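You operate a simulated robot arm through the tools that you are given. There is no shell and no other tool. Be economical: measure what you need, move in short steps, check, and stop when the job is done.

The job below is to be done with a simulated robot arm. You get a single attempt, and the scene is never put back.

## Task
Shut the middle drawer of the long steel bench. Take the filter from the top of the long steel bench and leave it on the top of the leak detector. Count the sockets on the top of the long steel bench, then put as many of the small boxes from the top of the long steel bench on the stack of papers there. Put the clean cartridge from the top of the long steel bench on the open shelf under the counter. Take the wash bottle and put it on the green manual. Take the danger sign and leave it on the shelf under the long steel bench. Take the white jar and leave it on top of the rubber pad on the top of the long steel bench. Take the numbered disc from the top of the long steel bench and leave it on the top of the blue frame. Take the red cover and put it on the steel dish. Open the drawer of the leak detector, fetch the sample plate labelled "75" from the top of the blue frame and set it inside and shut the drawer again. Do these in any order. Set down upright: filter, small box, wash bottle, white jar, red cover.

The check looks at the end state, three seconds after you hand in, the way a careful person would. Anything else that was tipped, shoved, dropped, spilled or broken makes it a failure. A push-on lid holds only when it is set on centred and level and pressed home; a screw cap is set on level and turned clockwise until tight.

## Robot
A 6-joint arm with a two-finger parallel gripper on a trunk, on a base that drives. Base frame: it is fixed to the floor where the robot stands at the start and does not move with it; the origin is under the middle of the robot, x ahead of it, y to its left, z up; the surface under the hand at the start is at about z = 86. Readings come in cm, rad, newtons and seconds.
Its first joint turns from -2.897 to 2.897 rad. Places, roughly: clean cartridge (6x6x16 cm) [160, 0, 90]; danger sign [75, -75, 100]; drawer of the leak detector [130, 210, 80]; filter [125, 0, 100]; green manual [50, 400, 75]; middle drawer of the long steel bench [80, -20, 70]; numbered disc [50, -75, 75]; open shelf under the counter [10, 390, 50]; red cover (6x6x6 cm) [-130, -160, 100]; rubber pad [50, -125, 75]; sample plate [-150, -150, 75]; shelf under the long steel bench [100, -50, 20]; small box [100, -25, 100]; socket [75, -75, 100]; stack of papers (21x26x1 cm) [120, -40, 90]; steel dish (8x8x4 cm) [130, -20, 90]; top of the blue frame [-150, -160, 80]; top of the leak detector (23x25 cm) [134, 214, 90]; vac s drawer [140, 210, 80]; wash bottle [175, 0, 100]; white jar (8x8x10 cm) [60, -80, 90]. Payload 3.91 kg.
The TCP is the grasp point between the finger pads, 3 cm short of the fingertips. In the tool frame z runs along the fingers and y along their closing line. Largest opening 11 cm; finger width 2, thickness 1; the body of the gripper, 4.8 by 11.2 cm, starts 5.5 cm behind the TCP.
Orientation is told as [roll, pitch, yaw] about the base's x, y, z axes, in that order, counted from this pose: with the fingers straight down and closing along the base's y, the tool's x points along the base's -x, its y along +y and its z along -z.

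## Interface
- The arm moves only by the tool step_arm. Its argument "motion" is a list of rows, each a list of 3 entries, a list of its own where there are three numbers: the shift along the tool's x, y, z in units of 100 mm (1.0 is 100 mm), then the turn, a rotation vector about the tool's x, y, z in units of 120 degrees (1.0 is 120 degrees), then the opening in per cent of the stroke, from 0 (shut) to 100 (fully open). In form: [[[tx, ty, tz], [wx, wy, wz], grip], ...]. A call has 1 to 8 rows; each row is the pose to reach, as a shift and turn from the pose commanded when the call began, along the tool's axes at that moment. A call with a number of a shift or a turn outside -1 to 1 is refused whole. A row lasts 0.2 s, in which the tool goes at most 5 cm and 0.15 rad; a call with a longer step from one row to the next is refused whole, and so is a gripper value outside its range. Where a pose cannot be reached the arm comes as near as it can. A force on the tool above 40 N (or 10 N above the force at the start of the call, whichever is more), or a blocked arm, ends the call early, and 0.2 s more pass. The fingers move at their own pace (about 15.3 cm/s each) and stop on an object; they squeeze with about 31 N. The grip force told is the motor's: it shows also when the fingers shut on nothing. Time passes only in rows, and 0.2 s behind the last, so rows that repeat a pose let the fingers close. The reply holds the time, the measured pose of the TCP, the force on the tool along the base axes, the opening and the grip force, in the units named above and with some noise, with the torque about the TCP (base axes, N m) and any sound that the robot's microphone picked up.
- Cameras (640 x 400 px; columns grow to the right, rows downward): "scene" is now at [18.44, 16.97, 135.54]; the picture's right is [-0.76, -0.65, 0.00], its down [-0.43, 0.51, -0.74] and it looks along [0.48, -0.57, -0.67] (base axes); focal length 286 px, centre (320, 200). "wrist" rides on the gripper at [7.2, 1.7, -10.3] in the tool frame; the picture's right is [-0.23, 0.97, 0.00], its down [-0.76, -0.18, -0.62] and it looks along [-0.61, -0.14, 0.78] (tool axes); focal length 222 px, centre (320, 200). There is no depth. A picture from a camera that has moved, and an enlarged one, comes with that camera's place and axes in the base frame and with its lens.
- capture(camera): a new picture of that camera. No time passes.
- roll_base(legs): drives the robot by 1 to 6 legs, each [ahead, turn to the left] in cm and rad, along the robot's own axes; the way and the turn of a leg run together, so that a leg with both is an arc; at most 150 cm and 3.142 rad a leg. The arm and the cameras ride along, it lands a little off, and it stops where it bumps. It gives what a move gives.
- turn_head(pan, tilt): turns the head with the scene camera to pan (to the left, within 2.094 rad either way) and tilt (down, from -0.506 to 1.204), counted from straight ahead of the robot. It gives what a move gives.
- close_up(camera, box): a new picture of the part [left, top, right, bottom] of that camera's present view, enlarged. No time passes.
- job_done(): hands the job in; it is judged then, once.

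Work in short steps. Places have to be worked out from the pictures, the camera data and where the tool is seen: move nearer, look again, correct. Check each grasp and each placing, and mend what went wrong. You have 556 turns and 342 pictures in all, those below and enlarged ones among them. Open the gripper and draw the arm clear of the work before you hand the job in, unless the task says otherwise.

The tools are called after ">>>" as a command line: name --argument value ..., lists and objects as JSON in quotes. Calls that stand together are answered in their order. step_arm: Moves the arm, as the interface text tells. Its arguments: {"type":"object","properties":{"motion":{"type":"array","items":{"type":"array"}}},"required":["motion"]} The other tools are called the same way: roll_base (legs) drives the base; turn_head (pan, tilt) turns the head that bears the scene camera; capture (camera) takes a picture; close_up (camera, box) takes an enlarged picture of a part of a camera's view; job_done () hands the job in.

At the start:

```text
clock: 0.0
eef_pos: [29.81, -46.88, 110.42]
ee_rot: [-0.001, 0.0, -0.001]
ft_force: [-0.3, -0.4, 0.0]
wrist_torque: [0.03, -0.02, -0.02]
grip_width: 11.0
grasp_force: 0.1
robot x, y, heading: [0.08, 0.14, 0.001]
head pan, tilt: [-0.869, 0.735]
```

scene: 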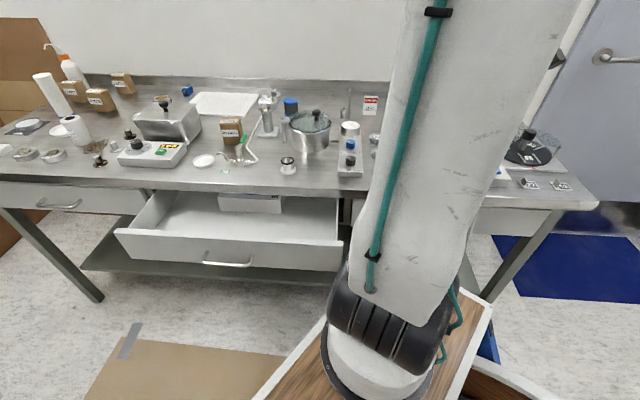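
wrist: 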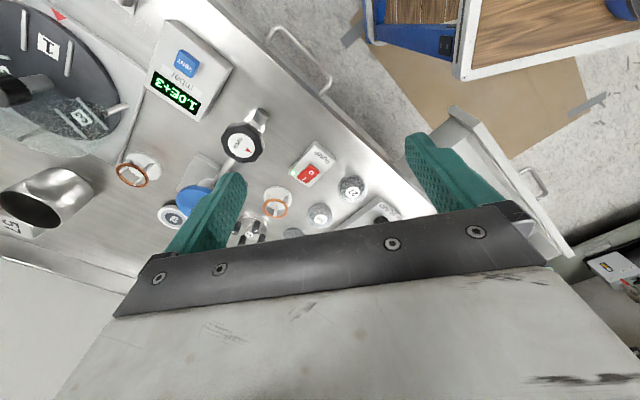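

I start by looking around: the head goes to the bench's left part, straight ahead.

>>> turn_head --pan 0.0 --tilt 0.6

>>> capture --camera "scene"

>>> turn_head --pan -1.6 --tilt 0.6

>>> capture --camera "scene"

>>> turn_head --pan 1.2 --tilt 0.5

>>> capture --camera "scene"

>>> turn_head --pan 2.09 --tilt 0.5

>>> capture --camera "scene"

>>> turn_head --pan -2.09 --tilt 0.5

>>> capture --camera "scene"

```text
clock: 1.2
eef_pos: [29.8, -46.65, 110.46]
ee_rot: [0.001, 0.0, 0.0]
ft_force: [0.2, 0.1, -0.5]
wrist_torque: [0.02, -0.01, 0.0]
grip_width: 11.0
grasp_force: 0.0
robot x, y, heading: [-0.28, 0.33, -0.001]
head pan, tilt: [0.0, 0.6]
```

```text
339 pictures are left
camera scene: at [21.88, 23.34, 136.69], right [0.0, -1.0, 0.0], down [-0.57, 0.0, -0.82], along [0.82, 0.0, -0.57], focal length 286 px, centre (320, 200)
```

scene: 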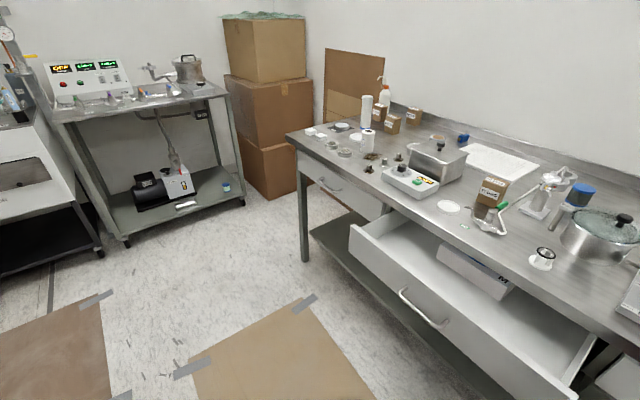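

```text
clock: 2.9
eef_pos: [29.82, -46.92, 110.32]
ee_rot: [0.0, -0.001, 0.0]
ft_force: [-0.3, 0.0, 0.2]
wrist_torque: [0.0, 0.0, 0.01]
grip_width: 10.99
grasp_force: 0.1
robot x, y, heading: [0.26, 0.13, 0.002]
head pan, tilt: [-1.6, 0.6]
```

```text
338 pictures are left
camera scene: at [12.78, 14.52, 136.69], right [-1.0, 0.03, 0.0], down [0.02, 0.56, -0.83], along [-0.02, -0.82, -0.56], focal length 286 px, centre (320, 200)
```

scene: 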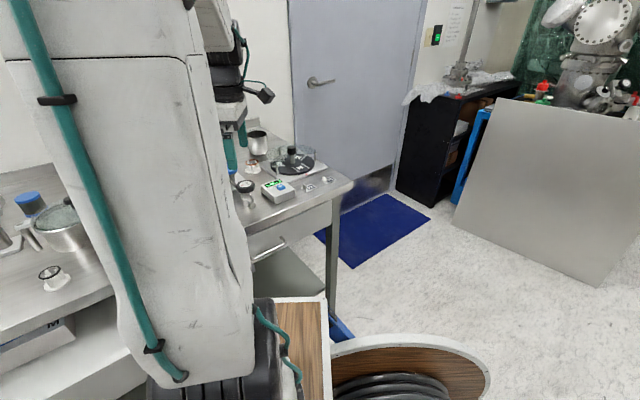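

```text
clock: 5.3
eef_pos: [29.78, -46.82, 110.33]
ee_rot: [-0.001, 0.001, 0.0]
ft_force: [0.8, -0.3, -0.6]
wrist_torque: [0.0, 0.02, -0.01]
grip_width: 11.01
grasp_force: 0.0
robot x, y, heading: [0.08, 0.03, -0.002]
head pan, tilt: [1.201, 0.499]
```

```text
337 pictures are left
camera scene: at [16.33, 31.83, 137.6], right [0.93, -0.36, 0.0], down [-0.17, -0.45, -0.88], along [0.32, 0.82, -0.48], focal length 286 px, centre (320, 200)
```

scene: 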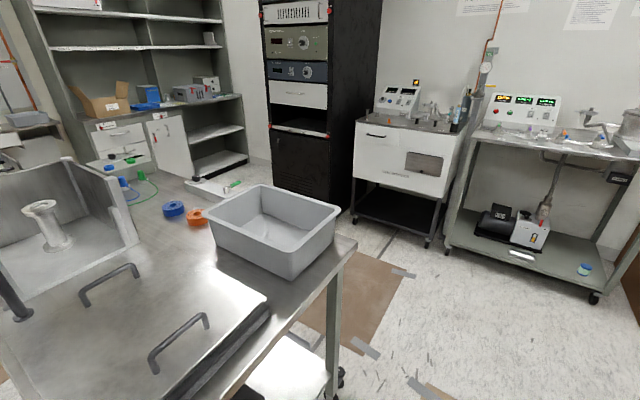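

```text
clock: 6.5
eef_pos: [29.72, -46.66, 110.42]
ee_rot: [0.0, 0.001, 0.001]
ft_force: [0.4, 1.0, 0.0]
wrist_torque: [-0.02, 0.0, -0.02]
grip_width: 11.01
grasp_force: 0.0
robot x, y, heading: [0.18, -0.23, 0.001]
head pan, tilt: [2.089, 0.499]
```

```text
336 pictures are left
camera scene: at [8.54, 31.26, 137.6], right [0.87, 0.49, 0.0], down [0.24, -0.42, -0.88], along [-0.43, 0.76, -0.48], focal length 286 px, centre (320, 200)
```

scene: 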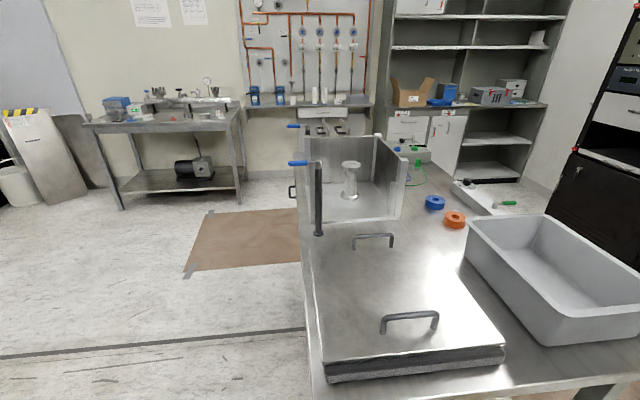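

```text
clock: 9.9
eef_pos: [29.79, -46.83, 110.39]
ee_rot: [0.001, 0.0, 0.002]
ft_force: [0.1, 0.2, -0.1]
wrist_torque: [-0.02, 0.0, -0.02]
grip_width: 10.99
grasp_force: 0.0
robot x, y, heading: [-0.03, 0.55, 0.0]
head pan, tilt: [-2.089, 0.499]
```

```text
335 pictures are left
camera scene: at [8.53, 15.45, 137.6], right [-0.87, 0.5, 0.0], down [0.24, 0.42, -0.88], along [-0.43, -0.76, -0.48], focal length 286 px, centre (320, 200)
```

scene: 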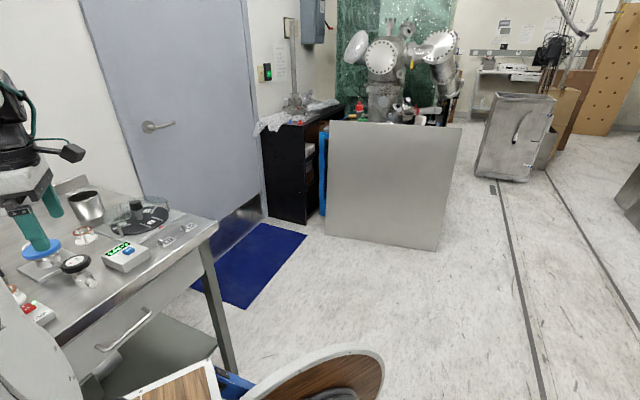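

Now I look at the bench more closely, in enlarged parts.

>>> turn_head --pan -0.3 --tilt 0.5

>>> close_up --camera "scene" --box '[120, 120, 320, 245]'

>>> close_up --camera "scene" --box '[300, 120, 500, 245]'

>>> close_up --camera "scene" --box '[440, 180, 640, 305]'

>>> turn_head --pan -1.75 --tilt 0.8

>>> capture --camera "scene"

```text
clock: 11.7
eef_pos: [29.95, -46.79, 110.43]
ee_rot: [0.0, -0.001, 0.0]
ft_force: [-0.9, 0.8, 0.1]
wrist_torque: [0.02, -0.03, 0.01]
grip_width: 10.98
grasp_force: 0.0
robot x, y, heading: [0.3, -0.33, 0.007]
head pan, tilt: [-0.3, 0.499]
```

```text
3.20 times, centred on (220, 182) of scene
camera zoom: at [21.73, 20.66, 137.6], right [-0.3, -0.96, 0.0], down [-0.46, 0.14, -0.88], along [0.84, -0.26, -0.48], focal length 916 px, centre (640, 256)
```

zoom: 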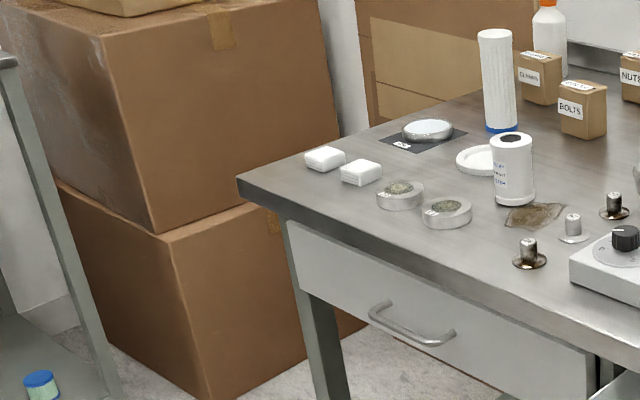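

```text
3.20 times, centred on (400, 182) of scene
camera zoom: at [21.73, 20.66, 137.6], right [-0.3, -0.96, 0.0], down [-0.46, 0.14, -0.88], along [0.84, -0.26, -0.48], focal length 916 px, centre (64, 256)
```

zoom: 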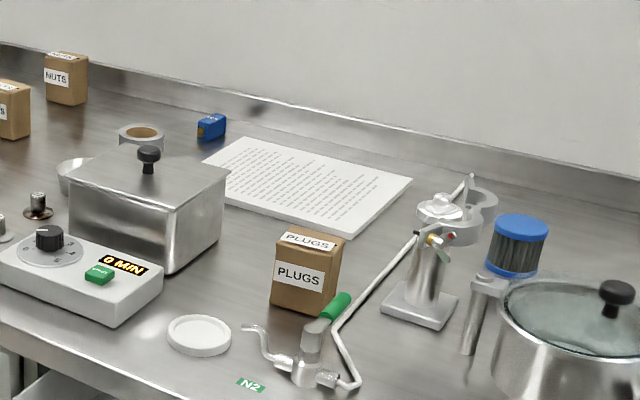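

```text
3.20 times, centred on (540, 242) of scene
camera zoom: at [21.73, 20.66, 137.6], right [-0.3, -0.96, 0.0], down [-0.46, 0.14, -0.88], along [0.84, -0.26, -0.48], focal length 916 px, centre (-384, 64)
```

zoom: 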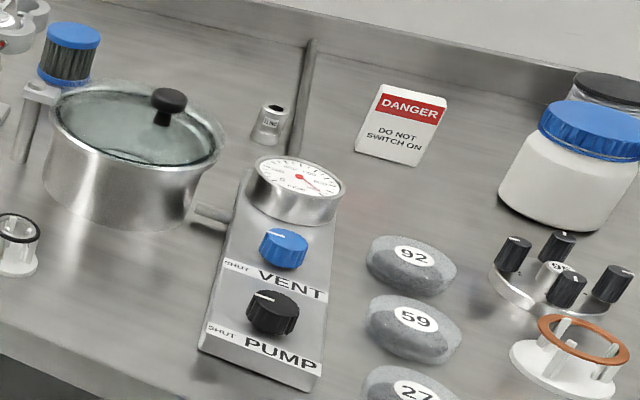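

```text
clock: 13.3
eef_pos: [29.8, -46.73, 110.36]
ee_rot: [0.001, 0.0, 0.0]
ft_force: [-0.2, 0.1, -0.6]
wrist_torque: [-0.01, -0.03, -0.03]
grip_width: 10.98
grasp_force: 0.1
robot x, y, heading: [0.05, 0.07, -0.003]
head pan, tilt: [-1.751, 0.799]
```

```text
331 pictures are left
camera scene: at [11.6, 15.41, 135.0], right [-0.98, 0.18, 0.0], down [0.13, 0.71, -0.7], along [-0.12, -0.69, -0.72], focal length 286 px, centre (320, 200)
```

scene: 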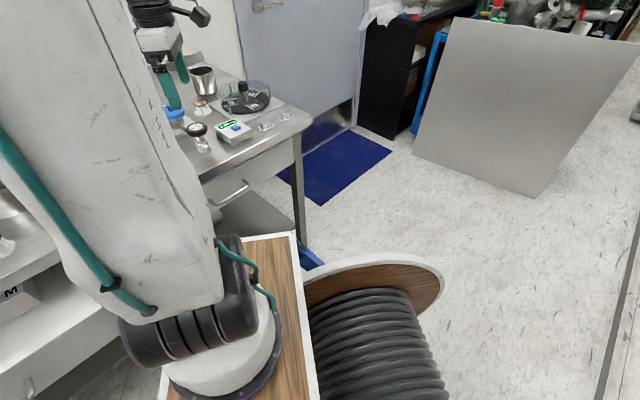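

I look down at the robot's own base and the surroundings.

>>> turn_head --pan -0.9 --tilt 1.2

>>> capture --camera "scene"

>>> turn_head --pan -0.3 --tilt 1.1

>>> capture --camera "scene"

>>> turn_head --pan 0.9 --tilt 1.1

>>> capture --camera "scene"

>>> turn_head --pan -2.09 --tilt 1.1

>>> capture --camera "scene"

```text
clock: 14.4
eef_pos: [29.88, -46.77, 110.43]
ee_rot: [0.0, 0.001, 0.001]
ft_force: [-0.2, 0.3, -0.5]
wrist_torque: [0.05, 0.01, 0.01]
grip_width: 11.0
grasp_force: 0.0
robot x, y, heading: [-0.07, -0.43, 0.001]
head pan, tilt: [-0.901, 1.201]
```

```text
330 pictures are left
camera scene: at [16.51, 18.96, 132.23], right [-0.78, -0.62, 0.0], down [-0.58, 0.73, -0.36], along [0.23, -0.28, -0.93], focal length 286 px, centre (320, 200)
```

scene: 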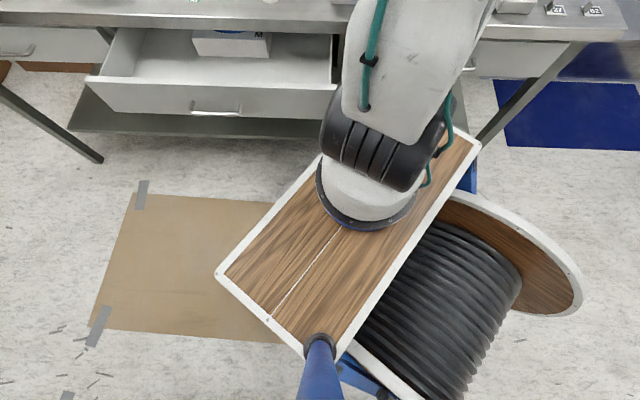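

```text
clock: 15.4
eef_pos: [29.78, -46.75, 110.41]
ee_rot: [0.002, 0.0, 0.001]
ft_force: [-0.2, 0.4, 0.0]
wrist_torque: [0.0, -0.02, 0.04]
grip_width: 11.0
grasp_force: 0.1
robot x, y, heading: [0.16, 0.05, 0.001]
head pan, tilt: [-0.3, 1.1]
```

```text
329 pictures are left
camera scene: at [19.07, 21.48, 132.83], right [-0.3, -0.95, 0.0], down [-0.85, 0.26, -0.45], along [0.43, -0.13, -0.89], focal length 286 px, centre (320, 200)
```

scene: 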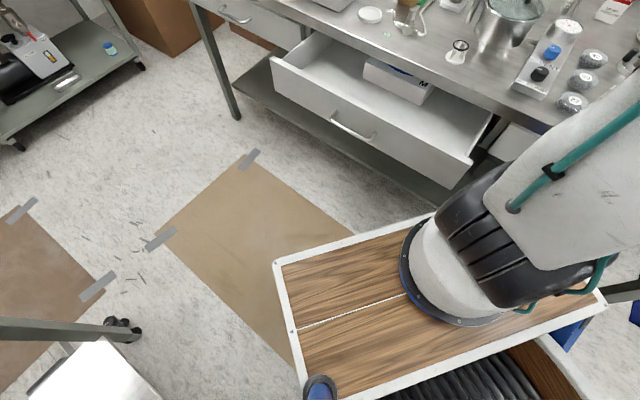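

```text
clock: 16.8
eef_pos: [29.86, -46.75, 110.42]
ee_rot: [0.0, 0.001, 0.001]
ft_force: [-0.5, 0.1, 0.1]
wrist_torque: [0.01, 0.01, -0.02]
grip_width: 11.03
grasp_force: 0.1
robot x, y, heading: [0.6, -0.35, -0.002]
head pan, tilt: [0.901, 1.1]
```

```text
328 pictures are left
camera scene: at [16.97, 28.3, 132.83], right [0.78, -0.62, 0.0], down [-0.55, -0.7, -0.45], along [0.28, 0.36, -0.89], focal length 286 px, centre (320, 200)
```

scene: 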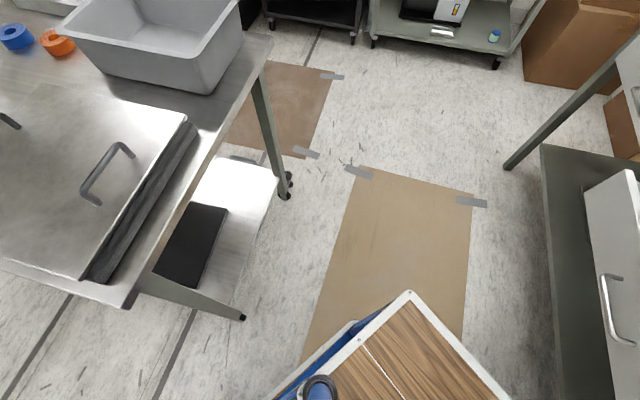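

```text
clock: 19.4
eef_pos: [29.85, -46.65, 110.34]
ee_rot: [0.001, -0.001, 0.001]
ft_force: [-0.4, 0.4, -0.2]
wrist_torque: [0.01, -0.01, 0.01]
grip_width: 11.02
grasp_force: 0.1
robot x, y, heading: [0.19, 0.35, -0.001]
head pan, tilt: [-2.089, 1.1]
```

```text
327 pictures are left
camera scene: at [9.91, 17.87, 132.83], right [-0.87, 0.5, 0.0], down [0.44, 0.77, -0.45], along [-0.22, -0.39, -0.89], focal length 286 px, centre (320, 200)
```

scene: 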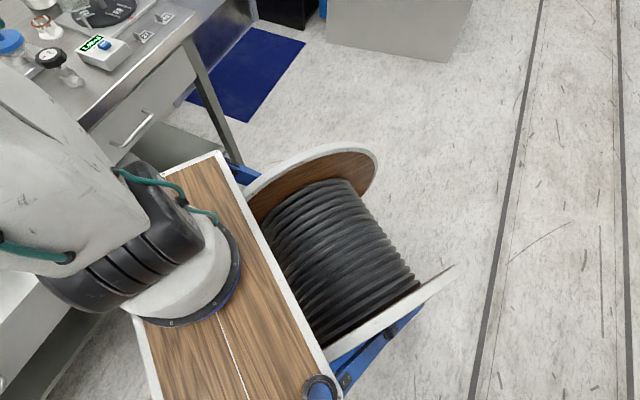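

I take sharper enlarged pictures of each part of the bench.

>>> turn_head --pan -0.3 --tilt 0.5

>>> close_up --camera "scene" --box '[205, 120, 301, 180]'

>>> close_up --camera "scene" --box '[265, 150, 361, 210]'

>>> close_up --camera "scene" --box '[315, 150, 411, 210]'

>>> close_up --camera "scene" --box '[380, 165, 500, 240]'

>>> close_up --camera "scene" --box '[500, 180, 640, 320]'

```text
clock: 21.2
eef_pos: [29.91, -46.69, 110.31]
ee_rot: [0.002, -0.002, 0.0]
ft_force: [0.7, 0.3, -0.4]
wrist_torque: [0.02, 0.02, 0.04]
grip_width: 11.01
grasp_force: 0.1
robot x, y, heading: [-0.11, -0.05, 0.004]
head pan, tilt: [-0.3, 0.499]
```

```text
6.67 times, centred on (253, 150) of scene
camera zoom: at [21.73, 20.66, 137.6], right [-0.3, -0.96, 0.0], down [-0.46, 0.14, -0.88], along [0.84, -0.26, -0.48], focal length 1908 px, centre (767, 533)
```

zoom: 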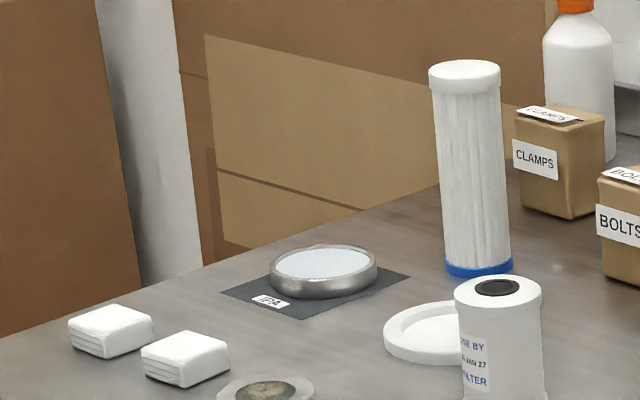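

```text
6.67 times, centred on (313, 180) of scene
camera zoom: at [21.73, 20.66, 137.6], right [-0.3, -0.96, 0.0], down [-0.46, 0.14, -0.88], along [0.84, -0.26, -0.48], focal length 1908 px, centre (367, 333)
```

zoom: 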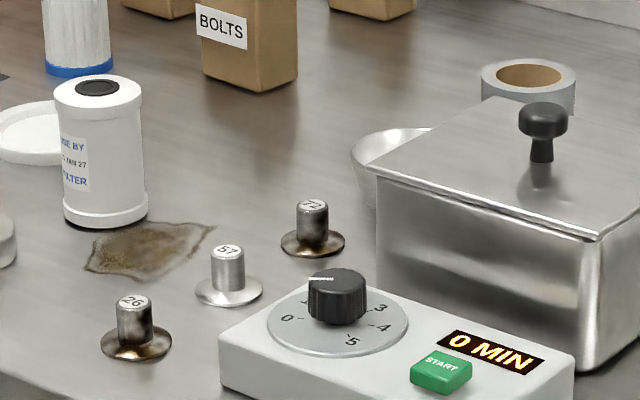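

```text
6.67 times, centred on (363, 180) of scene
camera zoom: at [21.73, 20.66, 137.6], right [-0.3, -0.96, 0.0], down [-0.46, 0.14, -0.88], along [0.84, -0.26, -0.48], focal length 1908 px, centre (33, 333)
```

zoom: 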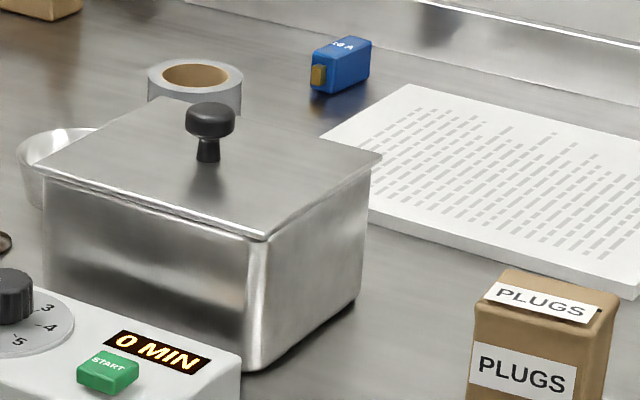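

```text
5.33 times, centred on (440, 202) of scene
camera zoom: at [21.73, 20.66, 137.6], right [-0.3, -0.96, 0.0], down [-0.46, 0.14, -0.88], along [0.84, -0.26, -0.48], focal length 1527 px, centre (-320, 187)
```

zoom: 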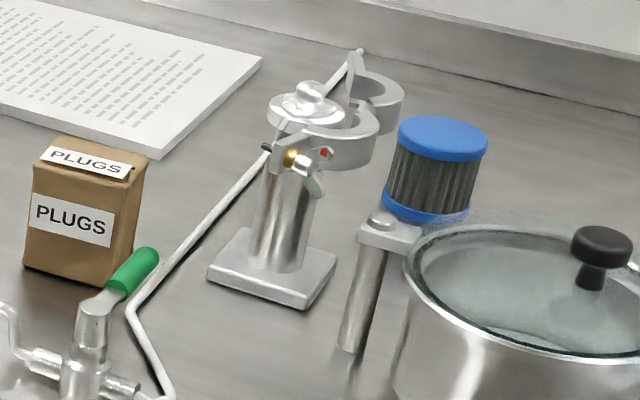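

```text
2.86 times, centred on (570, 250) of scene
camera zoom: at [21.73, 20.66, 137.6], right [-0.3, -0.96, 0.0], down [-0.46, 0.14, -0.88], along [0.84, -0.26, -0.48], focal length 818 px, centre (-394, 57)
```

zoom: 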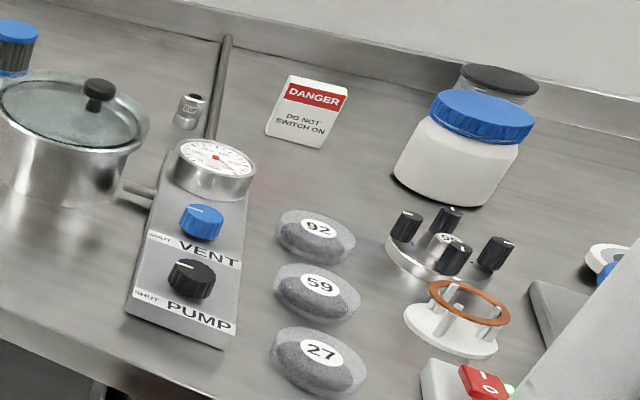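

I look through the wrist camera at the right-hand part of the bench, enlarged.

>>> close_up --camera "wrist" --box '[0, 0, 240, 150]'

>>> close_up --camera "wrist" --box '[0, 130, 240, 280]'

>>> close_up --camera "wrist" --box '[200, 100, 440, 250]'

>>> turn_head --pan -1.65 --tilt 0.7

>>> close_up --camera "scene" --box '[180, 60, 380, 185]'

```text
2.67 times, centred on (120, 75) of wrist
camera zoom: at [22.61, -44.94, 120.67], right [0.23, 0.97, 0.0], down [0.76, -0.18, 0.62], along [0.61, -0.14, -0.78], focal length 592 px, centre (853, 533)
```

zoom: 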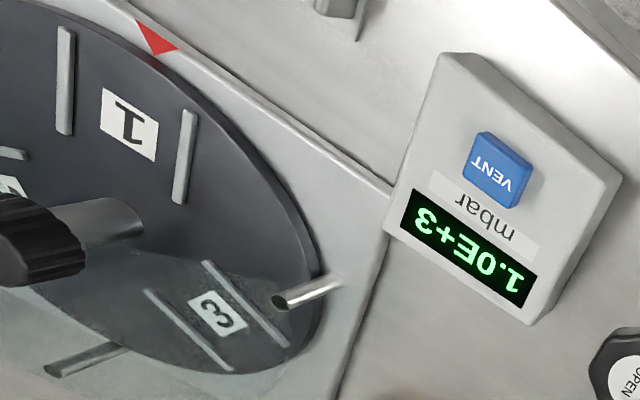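

```text
2.67 times, centred on (120, 205) of wrist
camera zoom: at [22.61, -44.94, 120.67], right [0.23, 0.97, 0.0], down [0.76, -0.18, 0.62], along [0.61, -0.14, -0.78], focal length 592 px, centre (853, 187)
```

zoom: 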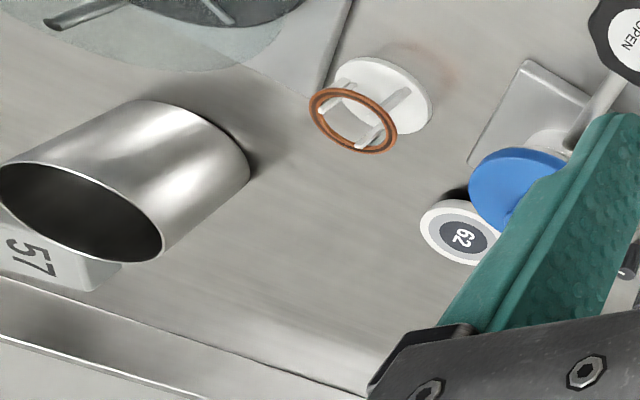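

```text
2.67 times, centred on (320, 175) of wrist
camera zoom: at [22.61, -44.94, 120.67], right [0.23, 0.97, 0.0], down [0.76, -0.18, 0.62], along [0.61, -0.14, -0.78], focal length 592 px, centre (320, 267)
```

zoom: 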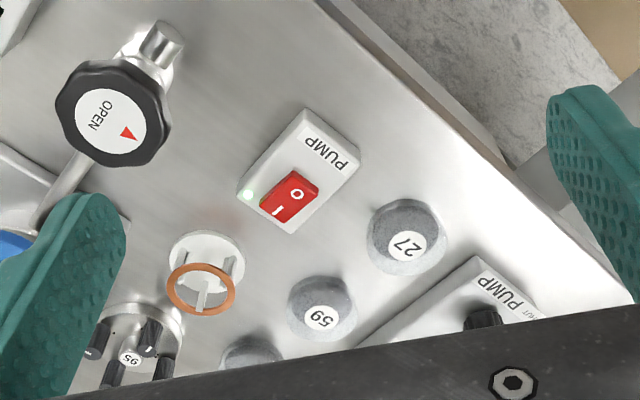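

```text
clock: 22.7
eef_pos: [29.79, -46.81, 110.34]
ee_rot: [-0.001, 0.002, -0.001]
ft_force: [0.0, 0.3, -0.5]
wrist_torque: [-0.02, 0.02, 0.0]
grip_width: 11.0
grasp_force: 0.0
robot x, y, heading: [0.15, 0.01, 0.004]
head pan, tilt: [-1.649, 0.7]
```

```text
3.20 times, centred on (280, 122) of scene
camera zoom: at [12.38, 14.88, 135.83], right [-1.0, 0.08, 0.0], down [0.05, 0.64, -0.76], along [-0.06, -0.76, -0.64], focal length 916 px, centre (448, 448)
```

zoom: 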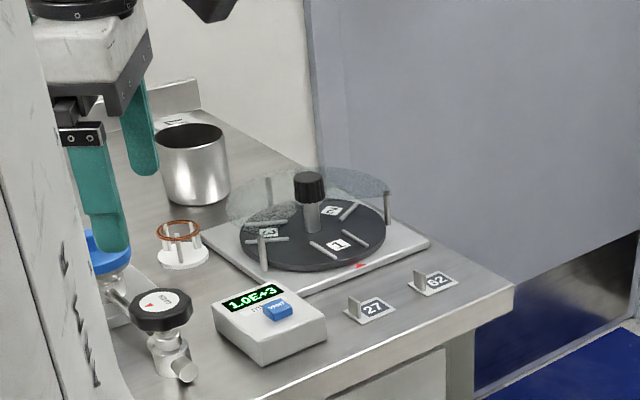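

The "62" disc near the blue valve wheel looks like the numbered disc; I move the tool up and over the bench to see its far right part.

>>> step_arm --motion '[[[-0.25, -0.25, -0.25], [0, 0, 0], 100], [[-0.5, -0.5, -0.5], [0, 0, 0], 100], [[-0.75, -0.75, -0.75], [0, 0, 0], 100], [[-1, -1, -1], [0, 0, 0], 100]]'

>>> capture --camera "wrist"

>>> turn_head --pan -1.3 --tilt 0.7

>>> capture --camera "scene"

```text
clock: 23.7
eef_pos: [39.88, -56.77, 120.55]
ee_rot: [0.0, 0.0, -0.002]
ft_force: [-0.4, 0.2, 0.1]
wrist_torque: [-0.02, -0.05, -0.01]
grip_width: 10.95
grasp_force: 0.1
robot x, y, heading: [-0.02, 0.07, -0.001]
head pan, tilt: [-1.649, 0.7]
```

```text
317 pictures are left
camera wrist: at [32.5, -54.96, 130.79], right [0.23, 0.97, 0.0], down [0.76, -0.18, 0.62], along [0.61, -0.14, -0.78], focal length 222 px, centre (320, 200)
```

wrist: 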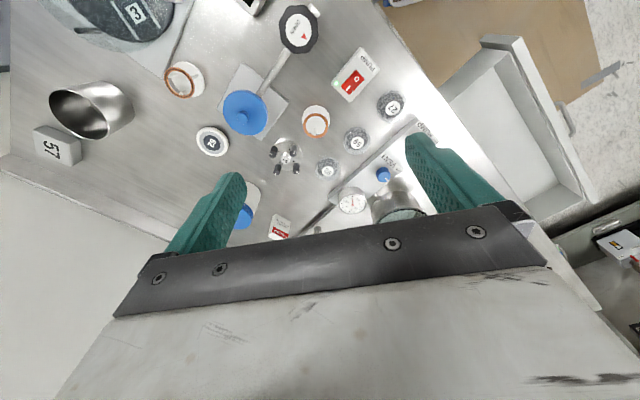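

```text
clock: 24.5
eef_pos: [39.67, -56.79, 120.38]
ee_rot: [-0.001, 0.0, -0.001]
ft_force: [0.2, -0.1, 0.0]
wrist_torque: [-0.01, 0.0, -0.01]
grip_width: 11.03
grasp_force: 0.1
robot x, y, heading: [0.19, 0.06, -0.002]
head pan, tilt: [-1.3, 0.7]
```

```text
316 pictures are left
camera scene: at [15.31, 15.16, 135.83], right [-0.96, -0.27, 0.0], down [-0.17, 0.62, -0.76], along [0.2, -0.74, -0.64], focal length 286 px, centre (320, 200)
```

scene: 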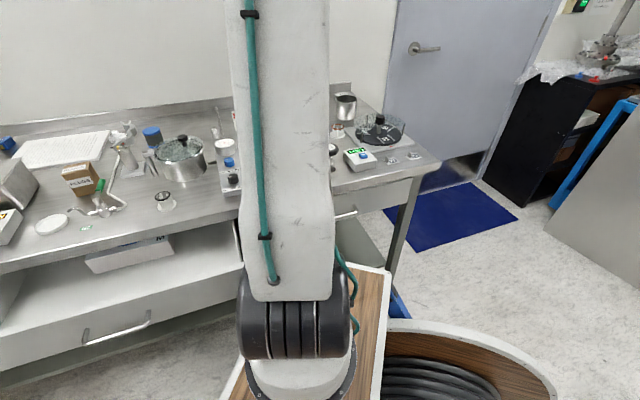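

I enlarge the area around the block "57" and the disc.

>>> close_up --camera "wrist" --box '[0, 60, 160, 220]'

>>> close_up --camera "wrist" --box '[160, 60, 340, 180]'

>>> step_arm --motion '[[[0, -0.25, -0.25], [0, 0, 0.07], 100], [[0, -0.5, -0.5], [0, 0, 0.14], 100], [[0, -0.75, -0.75], [0, 0, 0.21], 100], [[0, -1, -1], [0, 0, 0.28], 100], [[0, -1, -1], [0, 0, 0.34], 100]]'

>>> capture --camera "wrist"

```text
2.50 times, centred on (80, 140) of wrist
camera zoom: at [32.46, -54.95, 130.71], right [0.23, 0.97, 0.0], down [0.76, -0.18, 0.62], along [0.61, -0.14, -0.78], focal length 555 px, centre (920, 350)
```

zoom: 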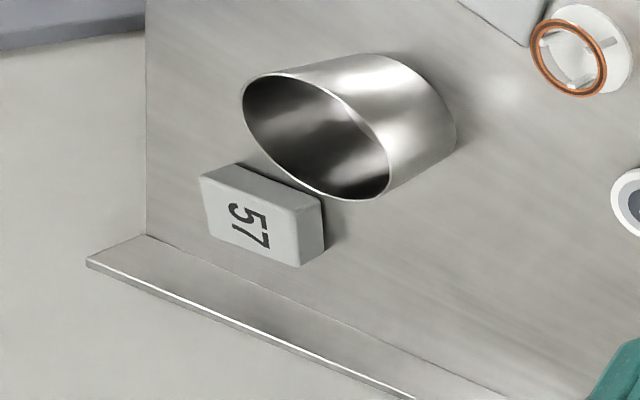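

```text
3.33 times, centred on (250, 120) of wrist
camera zoom: at [32.46, -54.95, 130.71], right [0.23, 0.97, 0.0], down [0.76, -0.18, 0.62], along [0.61, -0.14, -0.78], focal length 740 px, centre (553, 467)
```

zoom: 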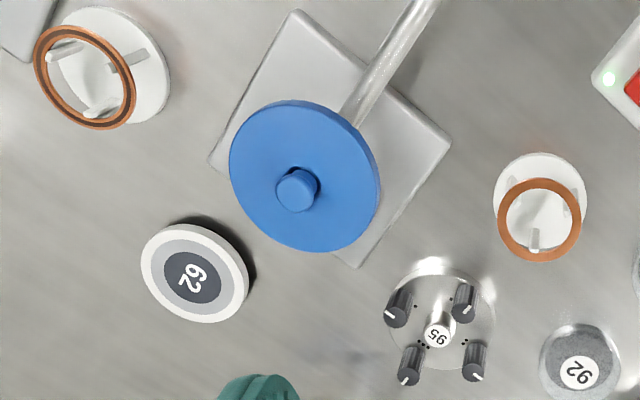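

```text
clock: 25.7
eef_pos: [39.74, -67.06, 130.4]
ee_rot: [0.0, 0.001, -0.715]
ft_force: [-0.2, -0.3, -0.5]
wrist_torque: [-0.03, 0.02, 0.04]
grip_width: 10.98
grasp_force: 0.1
robot x, y, heading: [-0.14, 0.02, -0.005]
head pan, tilt: [-1.3, 0.7]
```

```text
313 pictures are left
camera wrist: at [35.44, -60.73, 140.77], right [0.81, 0.59, 0.0], down [0.46, -0.63, 0.62], along [0.37, -0.5, -0.78], focal length 222 px, centre (320, 200)
```

wrist: 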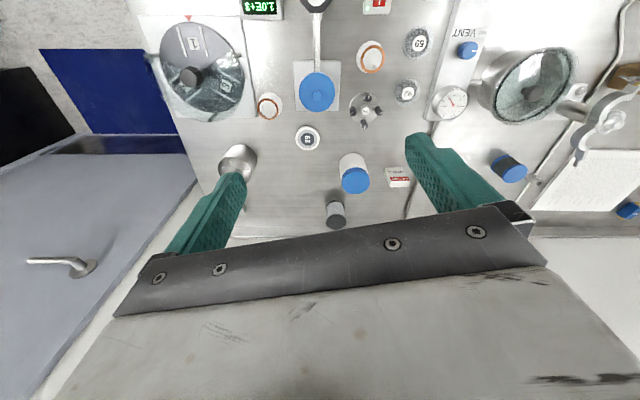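

I look at the back of the bench near the beaker and jars, searching for the rubber pad.

>>> close_up --camera "wrist" --box '[190, 80, 430, 240]'

>>> step_arm --motion '[[[0.25, -0.25, -0.25], [0, 0, 0], 100], [[0.5, -0.5, -0.5], [0, 0, 0], 100], [[0.75, -0.75, -0.75], [0, 0, 0], 100], [[1, -1, -1], [0, 0, 0], 100]]'

>>> capture --camera "wrist"

```text
2.50 times, centred on (310, 160) of wrist
camera zoom: at [35.44, -60.73, 140.77], right [0.81, 0.59, 0.0], down [0.46, -0.63, 0.62], along [0.37, -0.5, -0.78], focal length 555 px, centre (345, 300)
```

zoom: 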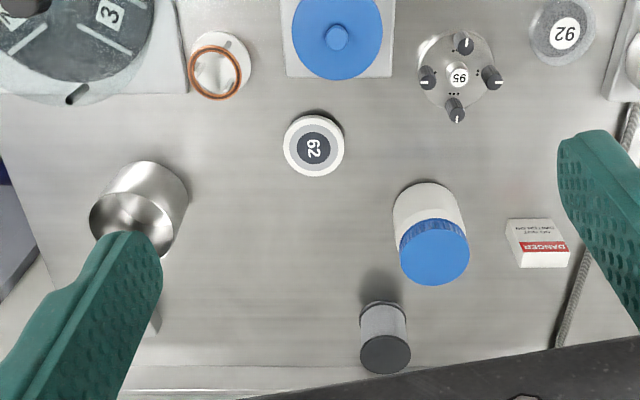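

```text
clock: 26.7
eef_pos: [25.69, -66.05, 138.07]
ee_rot: [-0.001, -0.003, -0.712]
ft_force: [0.0, -0.4, -0.7]
wrist_torque: [0.01, 0.02, 0.01]
grip_width: 10.97
grasp_force: 0.0
out of reach, approached as far as the arm can: row 3, 4
robot x, y, heading: [-0.07, -0.14, 0.004]
head pan, tilt: [-1.3, 0.7]
```

```text
311 pictures are left
camera wrist: at [21.3, -59.93, 148.45], right [0.81, 0.59, 0.0], down [0.46, -0.63, 0.62], along [0.37, -0.51, -0.78], focal length 222 px, centre (320, 200)
```

wrist: 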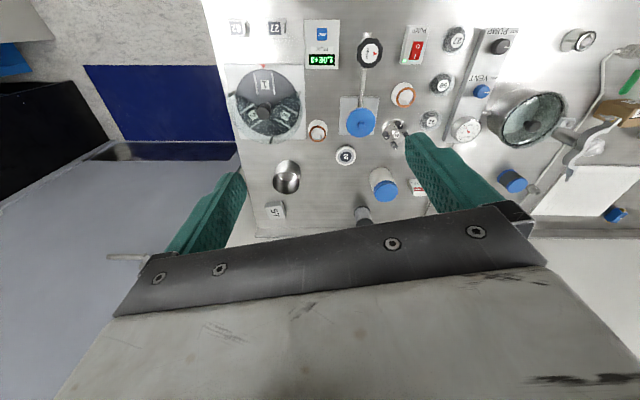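

The grey "57" block is the only pad-like thing at the right rear. Now I turn the tool square to the bench (its y along the bench) and start moving left along it, to push the middle drawer shut from its front.

>>> step_arm --motion '[[[0, 0, 0.4], [0, 0, 0.054], 0], [[0, 0, 0.8], [0, 0, 0.1074], 0]]'

>>> step_arm --motion '[[[0, 0.5, 0], [0, 0, 0], 0], [[0, 1, 0], [0, 0, 0], 0]]'

>>> step_arm --motion '[[[0, 0.5, 0], [0, 0, 0], 0], [[0, 1, 0], [0, 0, 0], 0]]'

>>> step_arm --motion '[[[0, 0.5, 0], [0, 0, 0], 0], [[0, 1, 0], [0, 0, 0], 0]]'

```text
clock: 27.3
eef_pos: [25.8, -66.08, 130.1]
ee_rot: [-0.004, -0.003, -0.938]
ft_force: [-0.1, -0.2, 0.7]
wrist_torque: [-0.04, 0.02, 0.01]
grip_width: 0.01
grasp_force: 31.5
robot x, y, heading: [0.04, 0.23, 0.003]
head pan, tilt: [-1.3, 0.7]
```

```text
clock: 27.9
eef_pos: [33.74, -60.22, 130.12]
ee_rot: [0.0, 0.001, -0.939]
ft_force: [-0.3, -1.5, -0.6]
wrist_torque: [0.06, 0.0, 0.01]
grip_width: 0.01
grasp_force: 31.4
robot x, y, heading: [0.21, -0.2, 0.001]
head pan, tilt: [-1.3, 0.7]
```

```text
clock: 28.5
eef_pos: [41.83, -54.39, 130.12]
ee_rot: [0.001, 0.001, -0.94]
ft_force: [-0.6, -0.5, -1.0]
wrist_torque: [0.06, -0.04, 0.0]
grip_width: 0.0
grasp_force: 30.9
robot x, y, heading: [-0.27, 0.05, 0.002]
head pan, tilt: [-1.3, 0.7]
```

```text
clock: 29.1
eef_pos: [49.76, -48.4, 130.26]
ee_rot: [0.0, -0.001, -0.94]
ft_force: [-0.5, -0.1, -0.5]
wrist_torque: [0.05, -0.04, 0.04]
grip_width: 0.0
grasp_force: 31.4
robot x, y, heading: [-0.0, 0.2, 0.004]
head pan, tilt: [-1.3, 0.7]
```

Continuing left and toward the drawer's front side.

>>> step_arm --motion '[[[0, 0.5, 0], [0, 0, 0], 0], [[0, 1, 0], [0, 0, 0], 0]]'

>>> step_arm --motion '[[[0, 0.5, 0], [0, 0, 0], 0], [[0, 1, 0], [0, 0, 0], 0]]'

>>> step_arm --motion '[[[0, 0.5, 0], [0, 0, 0], 0], [[0, 1, 0], [0, 0, 0], 0]]'

>>> step_arm --motion '[[[0.3, 0.4, 0], [0, 0, 0], 0], [[0.6, 0.8, 0], [0, 0, 0], 0], [[1, 1, 0], [0, 0, 0], 0]]'

>>> step_arm --motion '[[[0.3, 0.4, 0], [0, 0, 0], 0], [[0.6, 0.8, 0], [0, 0, 0], 0], [[1, 1, 0], [0, 0, 0], 0]]'

>>> turn_head --pan -0.2 --tilt 0.8

>>> capture --camera "scene"

```text
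clock: 29.7
eef_pos: [57.85, -42.44, 130.29]
ee_rot: [0.0, 0.001, -0.937]
ft_force: [0.5, -0.6, -0.5]
wrist_torque: [0.05, -0.05, -0.01]
grip_width: 0.03
grasp_force: 30.9
robot x, y, heading: [0.03, -0.11, 0.001]
head pan, tilt: [-1.3, 0.7]
```

```text
clock: 30.3
eef_pos: [65.78, -36.42, 130.17]
ee_rot: [0.0, 0.0, -0.94]
ft_force: [-0.6, 0.9, -0.4]
wrist_torque: [0.06, -0.03, 0.0]
grip_width: 0.0
grasp_force: 31.2
robot x, y, heading: [-0.03, 0.16, 0.001]
head pan, tilt: [-1.3, 0.7]
```

```text
clock: 30.9
eef_pos: [73.88, -30.39, 130.1]
ee_rot: [-0.001, -0.001, -0.939]
ft_force: [-0.9, 0.6, -0.1]
wrist_torque: [0.06, -0.04, 0.01]
grip_width: 0.03
grasp_force: 30.8
robot x, y, heading: [-0.13, 0.24, -0.0]
head pan, tilt: [-1.3, 0.7]
```

```text
clock: 31.7
eef_pos: [76.11, -16.59, 130.06]
ee_rot: [0.0, -0.001, -0.939]
ft_force: [0.2, -0.9, -1.1]
wrist_torque: [0.02, 0.01, 0.0]
grip_width: 0.03
grasp_force: 31.0
robot x, y, heading: [-0.14, -0.1, -0.004]
head pan, tilt: [-1.3, 0.7]
```

```text
clock: 32.5
eef_pos: [78.1, -2.56, 130.04]
ee_rot: [-0.001, 0.0, -0.939]
ft_force: [0.1, -0.4, 0.6]
wrist_torque: [0.05, 0.01, 0.02]
grip_width: 0.0
grasp_force: 31.4
robot x, y, heading: [0.29, -0.09, -0.005]
head pan, tilt: [-1.3, 0.7]
```

```text
clock: 33.9
eef_pos: [78.02, -2.66, 130.1]
ee_rot: [-0.001, 0.001, -0.936]
ft_force: [-0.6, 0.3, 0.3]
wrist_torque: [-0.01, 0.01, -0.01]
grip_width: 0.0
grasp_force: 30.9
robot x, y, heading: [-0.38, 0.15, -0.002]
head pan, tilt: [-0.201, 0.799]
```

```text
310 pictures are left
camera scene: at [20.95, 21.75, 135.0], right [-0.2, -0.98, 0.0], down [-0.7, 0.14, -0.7], along [0.68, -0.14, -0.72], focal length 286 px, centre (320, 200)
```

scene: 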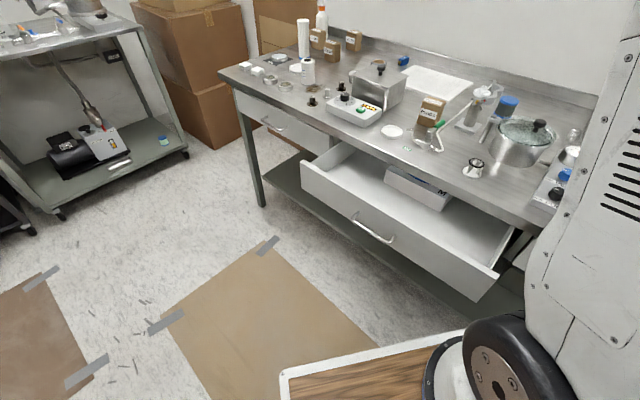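

The drawer's front is near v≈41–45 along the bench's normal, z about 64–78. I move out in front of it and then down.

>>> step_arm --motion '[[[0.4, 0.1, 0], [0, 0, 0], 0], [[0.75, 0.25, 0], [0, 0, 0], 0]]'

>>> step_arm --motion '[[[0.4, 0, 0.2], [0, 0, 0], 0], [[0.75, 0, 0.5], [0, 0, 0], 0], [[0.75, 0, 1], [0, 0, 0], 0]]'

>>> step_arm --motion '[[[0, 0, 0.5], [0, 0, 0], 0], [[0, 0, 1], [0, 0, 0], 0]]'

>>> step_arm --motion '[[[0, 0, 0.5], [0, 0, 0], 0], [[0, 0, 1], [0, 0, 0], 0]]'

>>> capture --camera "scene"

```text
clock: 34.5
eef_pos: [75.86, 4.84, 129.95]
ee_rot: [-0.001, 0.001, -0.936]
ft_force: [0.5, -0.3, -1.1]
wrist_torque: [0.06, -0.01, -0.03]
grip_width: 0.0
grasp_force: 30.8
robot x, y, heading: [0.12, -0.54, -0.002]
head pan, tilt: [-0.201, 0.799]
```

```text
clock: 35.3
eef_pos: [71.29, 11.12, 120.08]
ee_rot: [-0.001, 0.001, -0.937]
ft_force: [0.4, -0.6, 0.4]
wrist_torque: [0.02, -0.05, 0.03]
grip_width: 0.0
grasp_force: 30.5
robot x, y, heading: [-0.08, -0.05, -0.001]
head pan, tilt: [-0.201, 0.799]
```

```text
clock: 35.9
eef_pos: [71.39, 11.08, 110.28]
ee_rot: [0.0, -0.002, -0.938]
ft_force: [-1.1, 0.1, 0.0]
wrist_torque: [-0.01, 0.0, 0.02]
grip_width: 0.01
grasp_force: 30.6
robot x, y, heading: [-0.54, -0.09, -0.005]
head pan, tilt: [-0.201, 0.799]
```

```text
clock: 36.5
eef_pos: [71.47, 10.94, 100.32]
ee_rot: [0.001, 0.0, -0.936]
ft_force: [0.4, 0.0, 0.2]
wrist_torque: [0.02, -0.05, -0.02]
grip_width: 0.02
grasp_force: 31.0
robot x, y, heading: [-0.04, -0.32, 0.002]
head pan, tilt: [-0.201, 0.799]
```

```text
309 pictures are left
camera scene: at [20.91, 21.75, 135.01], right [-0.2, -0.98, 0.0], down [-0.7, 0.14, -0.7], along [0.68, -0.14, -0.72], focal length 286 px, centre (320, 200)
```

scene: 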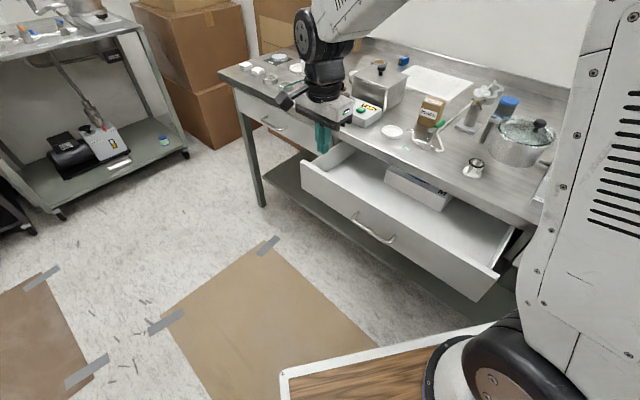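

The tool hangs clear in front of the drawer. Down to about z = 73.

>>> step_arm --motion '[[[0, 0, 0.45], [0, 0, 0], 0], [[0, 0, 0.9], [0, 0, 0], 0]]'

>>> step_arm --motion '[[[0, 0, 0.45], [0, 0, 0], 0], [[0, 0, 0.9], [0, 0, 0], 0]]'

>>> step_arm --motion '[[[0, 0, 0.45], [0, 0, 0], 0], [[0, 0, 0.9], [0, 0, 0], 0]]'

>>> capture --camera "scene"

```text
clock: 37.1
eef_pos: [71.4, 10.91, 91.24]
ee_rot: [-0.001, 0.0, -0.936]
ft_force: [-0.4, -0.6, 0.4]
wrist_torque: [-0.03, 0.0, -0.04]
grip_width: 0.0
grasp_force: 31.5
robot x, y, heading: [0.28, -0.07, -0.001]
head pan, tilt: [-0.201, 0.799]
```

```text
clock: 37.7
eef_pos: [71.47, 10.87, 81.94]
ee_rot: [0.0, -0.002, -0.937]
ft_force: [0.0, -0.1, -1.2]
wrist_torque: [0.01, -0.01, -0.03]
grip_width: 0.0
grasp_force: 31.2
robot x, y, heading: [-0.16, 0.29, -0.0]
head pan, tilt: [-0.201, 0.799]
```

```text
clock: 38.3
eef_pos: [71.29, 10.95, 73.11]
ee_rot: [0.0, 0.001, -0.938]
ft_force: [-0.1, 0.8, 0.8]
wrist_torque: [0.03, -0.01, 0.02]
grip_width: 0.0
grasp_force: 30.9
robot x, y, heading: [-0.23, -0.11, -0.001]
head pan, tilt: [-0.201, 0.799]
```

```text
308 pictures are left
camera scene: at [20.91, 21.75, 135.01], right [-0.2, -0.98, 0.0], down [-0.7, 0.14, -0.7], along [0.68, -0.14, -0.72], focal length 286 px, centre (320, 200)
```

scene: 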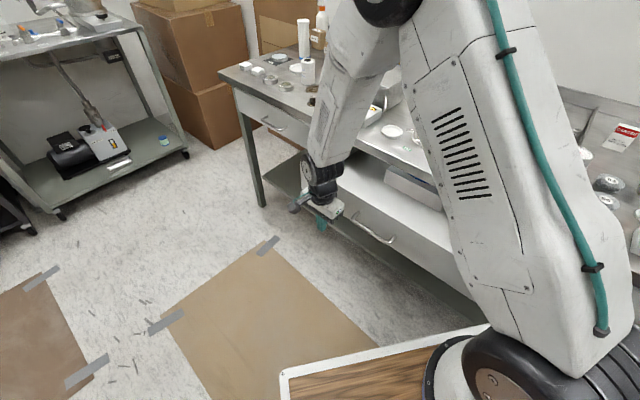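

To keep the wrist clear of the bench edge, I tilt the fingers forward (toward the drawer) by about 0.6 rad.

>>> step_arm --motion '[[[0.05, 0, 0], [0, -0.07, 0], 0], [[0.1, 0, 0], [0, -0.14, 0], 0], [[0.1, 0, 0], [0, -0.21, 0], 0], [[0.1, 0, 0], [0, -0.28, 0], 0]]'

>>> capture --camera "scene"

>>> capture --camera "wrist"

```text
clock: 39.3
eef_pos: [70.81, 11.76, 73.18]
ee_rot: [0.0, -0.588, -0.937]
ft_force: [0.0, -0.4, -0.9]
wrist_torque: [0.0, 0.0, -0.01]
grip_width: 0.02
grasp_force: 30.7
robot x, y, heading: [-0.09, 0.28, 0.002]
head pan, tilt: [-0.201, 0.799]
```

```text
307 pictures are left
camera scene: at [20.96, 21.74, 135.0], right [-0.2, -0.98, 0.0], down [-0.7, 0.14, -0.7], along [0.68, -0.14, -0.72], focal length 286 px, centre (320, 200)
```

scene: 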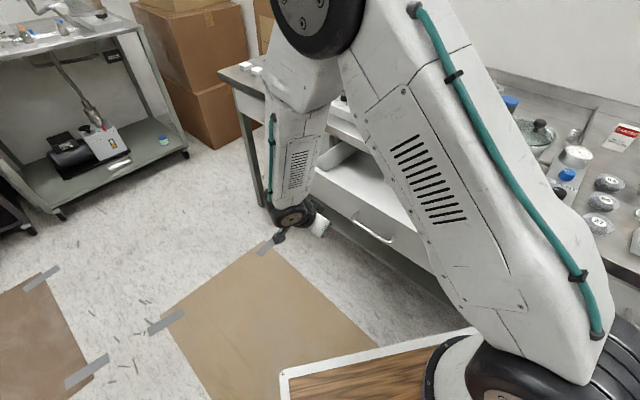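

```text
306 pictures are left
camera wrist: at [65.25, 22.32, 77.65], right [0.9, 0.42, 0.13], down [0.03, -0.34, 0.94], along [0.44, -0.84, -0.31], focal length 222 px, centre (320, 200)
```

wrist: 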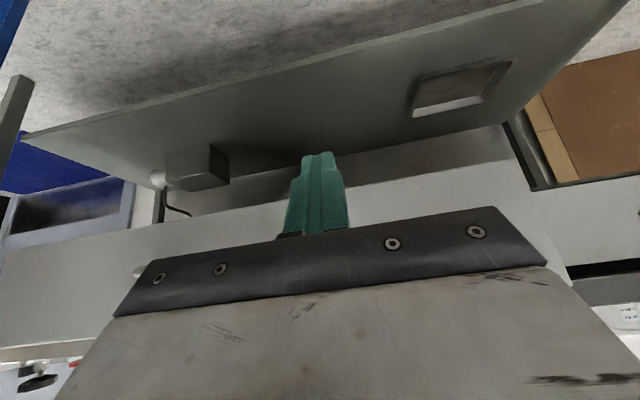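

I raise 3 cm and push straight toward the bench in small rows until something touches.

>>> step_arm --motion '[[[-0.167, 0, -0.25], [0, 0, 0], 0], [[-0.37, 0, -0.11], [0, 0, 0], 0], [[-0.58, 0, 0.03], [0, 0, 0], 0], [[-0.79, 0, 0.17], [0, 0, 0], 0]]'

>>> step_arm --motion '[[[-0.125, 0, 0.083], [0, 0, 0], 0], [[-0.25, 0, 0.167], [0, 0, 0], 0], [[-0.416, 0, 0.277], [0, 0, 0], 0], [[-0.583, 0, 0.389], [0, 0, 0], 0], [[-0.75, 0, 0.5], [0, 0, 0], 0]]'

>>> capture --camera "wrist"

>>> capture --camera "scene"

```text
clock: 40.3
eef_pos: [75.24, 5.78, 76.04]
ee_rot: [-0.001, -0.587, -0.936]
ft_force: [0.3, -0.4, 0.9]
wrist_torque: [0.04, 0.01, -0.01]
grip_width: 0.0
grasp_force: 31.2
robot x, y, heading: [0.17, 0.14, 0.0]
head pan, tilt: [-0.201, 0.799]
```

```text
clock: 41.5
eef_pos: [80.68, -1.49, 76.01]
ee_rot: [-0.003, -0.587, -0.935]
ft_force: [-0.6, 0.0, 0.4]
wrist_torque: [-0.02, 0.01, -0.01]
grip_width: 0.0
grasp_force: 30.8
robot x, y, heading: [-0.08, -0.13, 0.003]
head pan, tilt: [-0.201, 0.799]
```

```text
305 pictures are left
camera wrist: at [75.06, 9.03, 80.56], right [0.9, 0.42, 0.12], down [0.03, -0.34, 0.94], along [0.44, -0.84, -0.31], focal length 222 px, centre (320, 200)
```

wrist: 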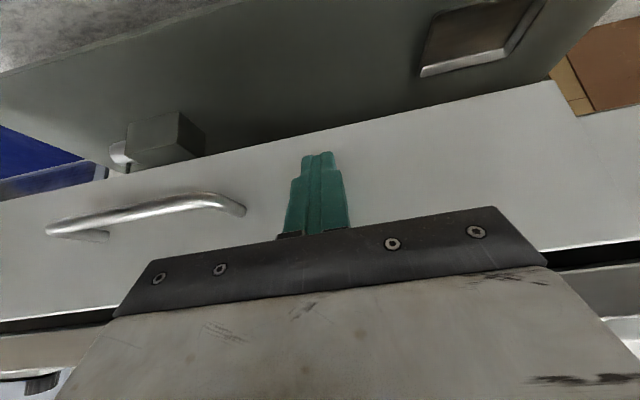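

```text
304 pictures are left
camera scene: at [20.94, 21.77, 135.0], right [-0.2, -0.98, 0.0], down [-0.7, 0.14, -0.7], along [0.68, -0.14, -0.72], focal length 286 px, centre (320, 200)
```

scene: 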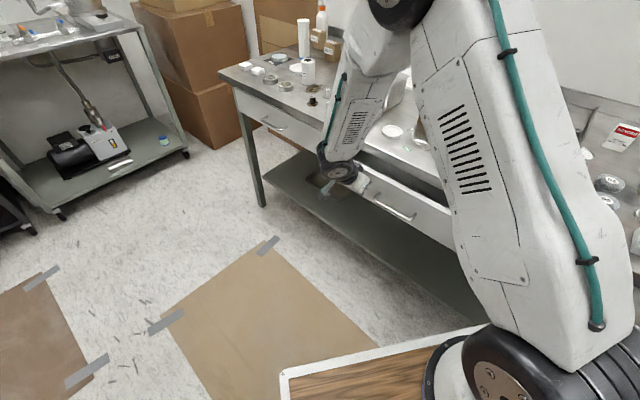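

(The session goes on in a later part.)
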